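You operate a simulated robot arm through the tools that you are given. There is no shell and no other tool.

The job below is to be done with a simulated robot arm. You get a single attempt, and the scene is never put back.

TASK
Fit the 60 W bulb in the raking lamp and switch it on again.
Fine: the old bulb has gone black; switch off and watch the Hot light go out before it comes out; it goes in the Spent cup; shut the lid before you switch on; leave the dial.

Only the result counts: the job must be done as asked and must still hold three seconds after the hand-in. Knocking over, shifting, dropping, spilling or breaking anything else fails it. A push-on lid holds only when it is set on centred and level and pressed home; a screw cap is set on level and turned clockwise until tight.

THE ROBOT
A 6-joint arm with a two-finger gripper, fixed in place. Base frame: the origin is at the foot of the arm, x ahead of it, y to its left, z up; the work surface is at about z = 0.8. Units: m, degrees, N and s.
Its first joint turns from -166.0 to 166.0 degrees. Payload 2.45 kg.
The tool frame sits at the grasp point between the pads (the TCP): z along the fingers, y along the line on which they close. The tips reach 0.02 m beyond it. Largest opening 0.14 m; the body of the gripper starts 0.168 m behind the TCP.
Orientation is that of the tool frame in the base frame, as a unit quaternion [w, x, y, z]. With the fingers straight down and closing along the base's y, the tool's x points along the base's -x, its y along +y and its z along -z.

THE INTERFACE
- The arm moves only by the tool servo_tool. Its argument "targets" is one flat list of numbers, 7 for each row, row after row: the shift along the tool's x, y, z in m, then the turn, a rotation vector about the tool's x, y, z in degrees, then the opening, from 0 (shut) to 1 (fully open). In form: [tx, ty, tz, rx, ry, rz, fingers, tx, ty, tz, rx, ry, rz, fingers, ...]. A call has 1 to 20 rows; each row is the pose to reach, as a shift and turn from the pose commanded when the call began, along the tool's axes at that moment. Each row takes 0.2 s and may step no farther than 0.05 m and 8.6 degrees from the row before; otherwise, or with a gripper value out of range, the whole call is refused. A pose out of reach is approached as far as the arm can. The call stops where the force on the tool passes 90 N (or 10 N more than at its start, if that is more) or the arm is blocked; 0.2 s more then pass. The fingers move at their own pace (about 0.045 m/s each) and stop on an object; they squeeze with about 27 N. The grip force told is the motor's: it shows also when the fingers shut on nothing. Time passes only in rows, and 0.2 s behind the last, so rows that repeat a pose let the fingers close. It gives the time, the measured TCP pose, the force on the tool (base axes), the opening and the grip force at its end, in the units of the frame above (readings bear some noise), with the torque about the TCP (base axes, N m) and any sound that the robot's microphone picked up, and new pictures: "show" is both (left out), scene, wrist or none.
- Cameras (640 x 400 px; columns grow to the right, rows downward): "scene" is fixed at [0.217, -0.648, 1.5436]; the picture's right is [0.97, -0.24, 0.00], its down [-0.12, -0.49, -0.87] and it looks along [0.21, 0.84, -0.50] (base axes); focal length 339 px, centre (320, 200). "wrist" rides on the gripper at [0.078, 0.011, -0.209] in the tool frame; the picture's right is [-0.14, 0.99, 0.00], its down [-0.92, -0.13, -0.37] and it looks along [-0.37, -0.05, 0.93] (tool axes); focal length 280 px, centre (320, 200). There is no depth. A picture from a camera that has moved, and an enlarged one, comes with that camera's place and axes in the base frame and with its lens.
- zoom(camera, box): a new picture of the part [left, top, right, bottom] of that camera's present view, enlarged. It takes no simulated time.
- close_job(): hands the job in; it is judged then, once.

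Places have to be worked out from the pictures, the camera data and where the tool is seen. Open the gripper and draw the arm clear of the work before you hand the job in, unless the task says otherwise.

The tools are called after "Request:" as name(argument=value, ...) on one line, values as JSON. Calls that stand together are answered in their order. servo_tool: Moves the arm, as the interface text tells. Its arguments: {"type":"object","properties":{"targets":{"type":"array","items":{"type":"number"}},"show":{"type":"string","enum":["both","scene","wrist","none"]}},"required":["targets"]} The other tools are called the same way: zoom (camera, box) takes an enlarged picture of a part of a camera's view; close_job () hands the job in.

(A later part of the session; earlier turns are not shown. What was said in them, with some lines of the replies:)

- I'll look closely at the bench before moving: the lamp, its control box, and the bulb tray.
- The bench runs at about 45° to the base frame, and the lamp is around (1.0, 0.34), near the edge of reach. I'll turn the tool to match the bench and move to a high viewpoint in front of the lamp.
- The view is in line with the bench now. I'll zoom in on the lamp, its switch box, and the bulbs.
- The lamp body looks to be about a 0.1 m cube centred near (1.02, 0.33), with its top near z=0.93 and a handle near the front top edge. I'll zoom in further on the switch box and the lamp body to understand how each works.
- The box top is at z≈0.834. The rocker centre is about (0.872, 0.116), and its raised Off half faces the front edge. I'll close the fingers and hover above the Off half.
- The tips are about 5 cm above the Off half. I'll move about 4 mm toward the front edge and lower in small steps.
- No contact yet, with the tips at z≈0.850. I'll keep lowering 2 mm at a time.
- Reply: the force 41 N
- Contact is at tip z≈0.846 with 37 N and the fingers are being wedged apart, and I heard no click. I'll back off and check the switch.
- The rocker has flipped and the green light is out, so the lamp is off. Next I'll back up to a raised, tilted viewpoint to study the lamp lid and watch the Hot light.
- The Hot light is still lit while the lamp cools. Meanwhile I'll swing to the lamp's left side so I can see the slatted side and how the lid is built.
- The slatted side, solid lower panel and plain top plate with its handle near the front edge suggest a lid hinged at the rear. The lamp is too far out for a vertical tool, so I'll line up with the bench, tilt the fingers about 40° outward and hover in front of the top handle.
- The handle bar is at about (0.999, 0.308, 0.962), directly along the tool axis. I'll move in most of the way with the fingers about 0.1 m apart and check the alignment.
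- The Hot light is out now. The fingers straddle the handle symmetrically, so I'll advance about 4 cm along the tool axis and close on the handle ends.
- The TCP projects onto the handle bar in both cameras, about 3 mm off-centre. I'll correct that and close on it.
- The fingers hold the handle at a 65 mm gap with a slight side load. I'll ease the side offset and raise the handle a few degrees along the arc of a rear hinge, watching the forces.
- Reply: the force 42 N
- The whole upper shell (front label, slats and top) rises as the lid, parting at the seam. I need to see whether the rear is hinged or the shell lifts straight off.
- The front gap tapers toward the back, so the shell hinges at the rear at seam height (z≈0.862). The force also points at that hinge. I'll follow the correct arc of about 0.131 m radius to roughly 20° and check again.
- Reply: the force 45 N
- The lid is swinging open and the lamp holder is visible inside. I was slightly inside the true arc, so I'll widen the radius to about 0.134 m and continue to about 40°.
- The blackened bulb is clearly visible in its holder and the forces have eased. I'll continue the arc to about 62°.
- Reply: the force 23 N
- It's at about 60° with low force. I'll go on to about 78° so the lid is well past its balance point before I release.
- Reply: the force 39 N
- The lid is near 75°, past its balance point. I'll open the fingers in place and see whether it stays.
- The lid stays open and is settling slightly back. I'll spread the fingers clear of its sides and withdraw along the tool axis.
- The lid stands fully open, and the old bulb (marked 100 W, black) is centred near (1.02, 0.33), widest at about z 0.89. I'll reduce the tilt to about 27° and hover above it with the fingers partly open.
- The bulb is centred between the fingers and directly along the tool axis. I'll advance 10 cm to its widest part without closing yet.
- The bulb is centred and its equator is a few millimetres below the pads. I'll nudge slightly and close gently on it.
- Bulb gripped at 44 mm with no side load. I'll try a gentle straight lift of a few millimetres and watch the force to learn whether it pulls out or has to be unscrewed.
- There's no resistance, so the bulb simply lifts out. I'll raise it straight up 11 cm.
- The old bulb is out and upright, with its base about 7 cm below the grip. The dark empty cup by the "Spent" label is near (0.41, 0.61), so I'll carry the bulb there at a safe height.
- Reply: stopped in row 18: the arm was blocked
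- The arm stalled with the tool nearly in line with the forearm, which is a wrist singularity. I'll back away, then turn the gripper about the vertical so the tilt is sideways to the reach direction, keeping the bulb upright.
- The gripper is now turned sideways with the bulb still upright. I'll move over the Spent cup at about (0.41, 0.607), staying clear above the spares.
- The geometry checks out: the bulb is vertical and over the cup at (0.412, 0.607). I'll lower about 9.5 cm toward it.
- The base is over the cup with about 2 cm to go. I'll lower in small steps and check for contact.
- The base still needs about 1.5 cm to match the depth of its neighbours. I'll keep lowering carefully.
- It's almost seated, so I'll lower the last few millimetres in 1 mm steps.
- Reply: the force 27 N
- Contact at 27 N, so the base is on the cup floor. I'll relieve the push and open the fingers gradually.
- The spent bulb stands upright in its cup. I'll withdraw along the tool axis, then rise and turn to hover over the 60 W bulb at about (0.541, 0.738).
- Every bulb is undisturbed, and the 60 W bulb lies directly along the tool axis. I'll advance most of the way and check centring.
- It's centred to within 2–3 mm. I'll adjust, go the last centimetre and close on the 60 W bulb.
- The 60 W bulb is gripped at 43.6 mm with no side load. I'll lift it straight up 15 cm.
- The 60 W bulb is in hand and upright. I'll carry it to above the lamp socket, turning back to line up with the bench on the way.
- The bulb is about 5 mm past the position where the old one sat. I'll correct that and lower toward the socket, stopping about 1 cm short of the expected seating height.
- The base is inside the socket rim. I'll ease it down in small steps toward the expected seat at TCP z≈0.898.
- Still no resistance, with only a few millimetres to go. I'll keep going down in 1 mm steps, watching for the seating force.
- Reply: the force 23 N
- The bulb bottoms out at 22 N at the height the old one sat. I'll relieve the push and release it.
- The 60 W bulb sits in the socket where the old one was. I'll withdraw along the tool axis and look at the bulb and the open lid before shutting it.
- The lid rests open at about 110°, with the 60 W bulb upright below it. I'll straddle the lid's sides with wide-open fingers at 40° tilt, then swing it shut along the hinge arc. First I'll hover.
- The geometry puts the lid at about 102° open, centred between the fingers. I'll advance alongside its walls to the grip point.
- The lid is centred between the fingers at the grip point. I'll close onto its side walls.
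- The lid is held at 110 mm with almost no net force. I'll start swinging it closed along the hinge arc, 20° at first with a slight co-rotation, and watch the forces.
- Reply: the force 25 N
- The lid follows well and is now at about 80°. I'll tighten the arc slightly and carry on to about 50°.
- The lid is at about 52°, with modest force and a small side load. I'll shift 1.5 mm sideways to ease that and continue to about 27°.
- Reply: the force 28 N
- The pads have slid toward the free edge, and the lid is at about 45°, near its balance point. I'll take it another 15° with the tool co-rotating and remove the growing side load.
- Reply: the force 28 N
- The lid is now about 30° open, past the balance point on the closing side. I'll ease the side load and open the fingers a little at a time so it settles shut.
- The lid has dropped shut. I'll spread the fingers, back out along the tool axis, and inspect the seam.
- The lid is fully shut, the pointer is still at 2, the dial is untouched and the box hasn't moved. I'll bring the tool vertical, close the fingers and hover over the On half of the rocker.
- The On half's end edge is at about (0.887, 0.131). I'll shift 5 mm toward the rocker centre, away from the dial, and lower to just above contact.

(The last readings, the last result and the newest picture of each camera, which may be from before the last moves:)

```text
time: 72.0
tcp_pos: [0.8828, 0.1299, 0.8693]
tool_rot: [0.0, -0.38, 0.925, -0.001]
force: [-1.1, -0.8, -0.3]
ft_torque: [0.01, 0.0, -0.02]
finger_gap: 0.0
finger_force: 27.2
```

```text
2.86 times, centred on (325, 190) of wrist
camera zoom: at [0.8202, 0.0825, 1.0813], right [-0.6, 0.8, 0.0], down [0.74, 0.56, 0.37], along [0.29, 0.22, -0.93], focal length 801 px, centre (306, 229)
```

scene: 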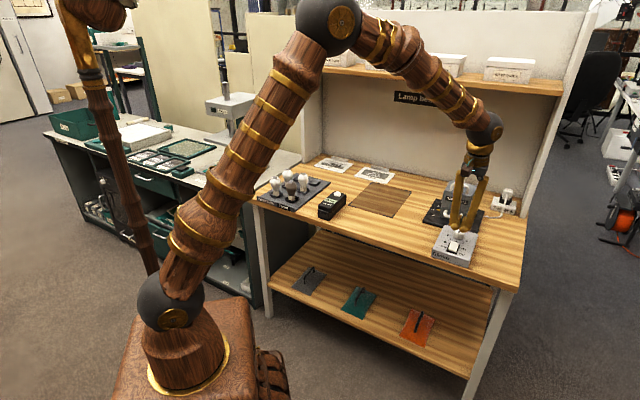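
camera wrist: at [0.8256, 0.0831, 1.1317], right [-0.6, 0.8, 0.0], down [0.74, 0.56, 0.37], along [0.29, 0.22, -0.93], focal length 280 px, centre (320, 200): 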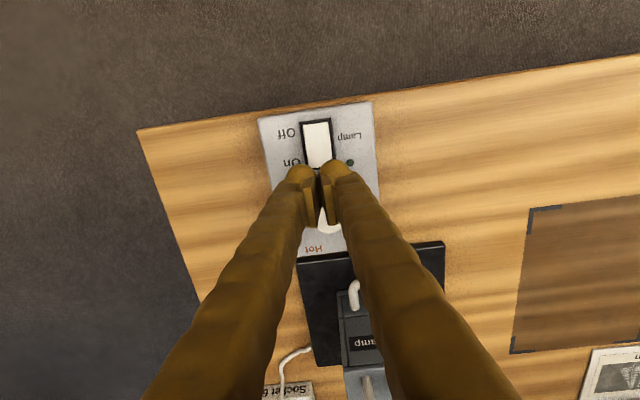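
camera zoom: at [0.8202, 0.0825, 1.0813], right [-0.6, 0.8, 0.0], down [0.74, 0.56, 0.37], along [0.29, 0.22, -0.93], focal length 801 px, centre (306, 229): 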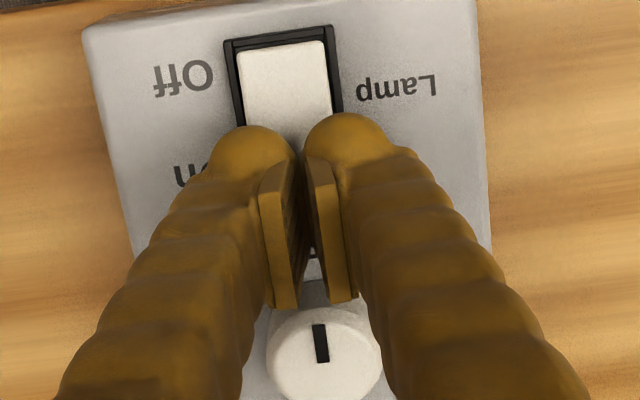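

The fingertips are over the raised On half and clear of the dial, with no contact yet. I'll press down in 1 mm steps.

Request:
servo_tool(targets=[0, 0, 0.001, 0, 0, 0, 0, 0, 0, 0.002, 0, 0, 0, 0, 0, 0, 0.003, 0, 0, 0, 0, 0, 0, 0.004, 0, 0, 0, 0], show="none")

Request:
zoom(camera="scene", box=[425, 205, 489, 272])

```text
time: 73.0
tcp_pos: [0.8835, 0.1287, 0.8655]
tool_rot: [-0.001, -0.38, 0.925, -0.001]
force: [-1.1, 1.1, 0.4]
ft_torque: [0.02, -0.03, 0.0]
finger_gap: 0.0001
finger_force: 29.8
```

```text
5.97 times, centred on (457, 238) of scene
camera zoom: at [0.217, -0.648, 1.5436], right [0.97, -0.24, 0.0], down [-0.12, -0.49, -0.87], along [0.21, 0.84, -0.5], focal length 2024 px, centre (-498, -30)
```

zoom: 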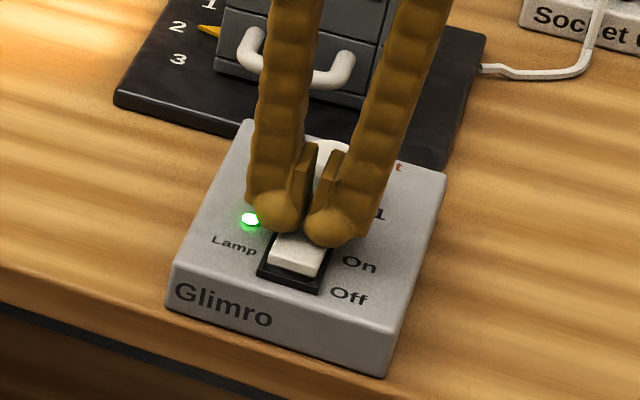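

The rocker flipped, the green light is on and the lamp is casting light on the bench. I'll lift straight up and back away.

Request:
servo_tool(targets=[0, 0, -0.02, 0, 0, 0, 0, 0, 0, -0.06, 0, 0, 0, 0, 0, 0, -0.1, 0, 0, 0, 0.1, 0.03, 0, -0.13, 0, 0, 0, 0.3, 0.06, 0.02, -0.16, 0, 0, 0, 0.5, 0.09, 0.04, -0.19, 0, 0, 0, 0.8, 0.12, 0.06, -0.21, 0, 0, 0, 1, 0.15, 0.08, -0.23, 0, 0, 0, 1, 0.18, 0.1, -0.25, 0, 0, 0, 1, 0.18, 0.1, -0.25, 0, 0, 0, 1])

Request:
zoom(camera="scene", box=[425, 165, 505, 275])

Request:
zoom(camera="scene", box=[240, 145, 360, 225])

Request:
zoom(camera="wrist", box=[180, 60, 460, 300])

```text
time: 75.2
tcp_pos: [0.6841, 0.0733, 1.117]
tool_rot: [-0.001, -0.381, 0.924, 0.0]
force: [-0.5, -0.1, -1.0]
ft_torque: [0.02, 0.02, 0.0]
finger_gap: 0.14
finger_force: 0.1
camera wrist: at [0.6211, 0.027, 1.3277], right [-0.6, 0.8, 0.0], down [0.74, 0.56, 0.37], along [0.29, 0.22, -0.93], focal length 280 px, centre (320, 200)
```

scene: 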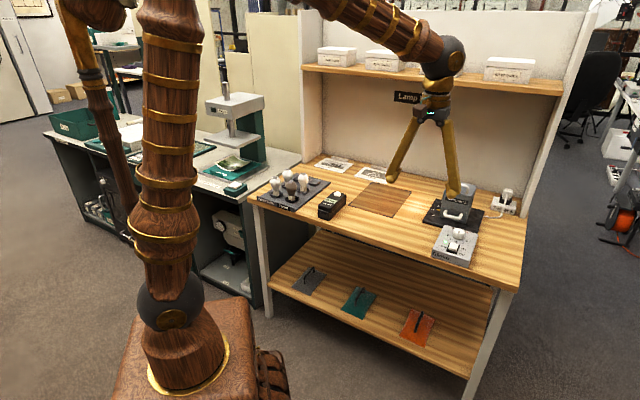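
wrist: 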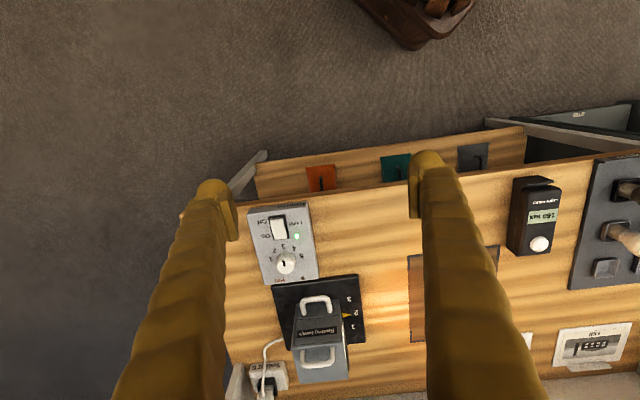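

```text
3.64 times, centred on (465, 220) of scene
camera zoom: at [0.217, -0.648, 1.5436], right [0.97, -0.24, 0.0], down [-0.12, -0.49, -0.87], along [0.21, 0.84, -0.5], focal length 1233 px, centre (-207, 127)
```

zoom: 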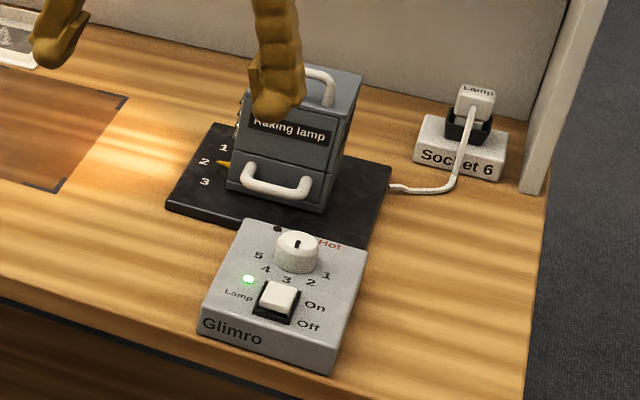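

```text
5.00 times, centred on (300, 185) of scene
camera zoom: at [0.217, -0.648, 1.5436], right [0.97, -0.24, 0.0], down [-0.12, -0.49, -0.87], along [0.21, 0.84, -0.5], focal length 1696 px, centre (420, 275)
```

zoom: 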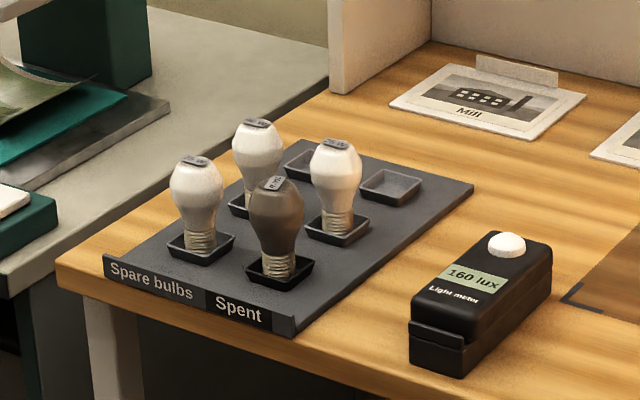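

```text
1.67 times, centred on (320, 180) of wrist
camera zoom: at [0.6211, 0.027, 1.3277], right [-0.6, 0.8, 0.0], down [0.74, 0.56, 0.37], along [0.29, 0.22, -0.93], focal length 467 px, centre (320, 233)
```

zoom: 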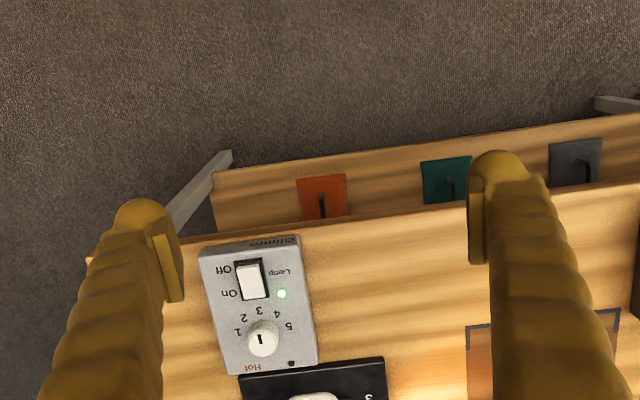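

The light meter is back at 160 lux, the lamp shines across the mat, the lid is shut and the dial and pointer are unchanged. The black bulb stands in the Spent cup and the arm is clear with the gripper open, so I'm handing in.

Request:
close_job()

```text
The job is handed in.
```

The 60 W bulb is in the raking lamp and the lamp is switched on again. The light meter is back at 160 lux, the reading it showed at the start.

- **Switching off:** I turned the lamp off and saw the Hot light go out before opening the lid.
- **Old bulb:** the blackened 100 W bulb is standing upright in the Spent cup.
- **New bulb:** the 60 W bulb sits at the same depth in the socket as the old one.
- **Lid:** it is fully shut and was closed before I switched on. For the last 30° or so it dropped shut under its own weight.
- **Dial:** left as it was, and the lamp's pointer is still at 2.

The spare bulbs, light meter and switch box look undisturbed. The arm is clear of the bench with the gripper open, and the job is handed in.
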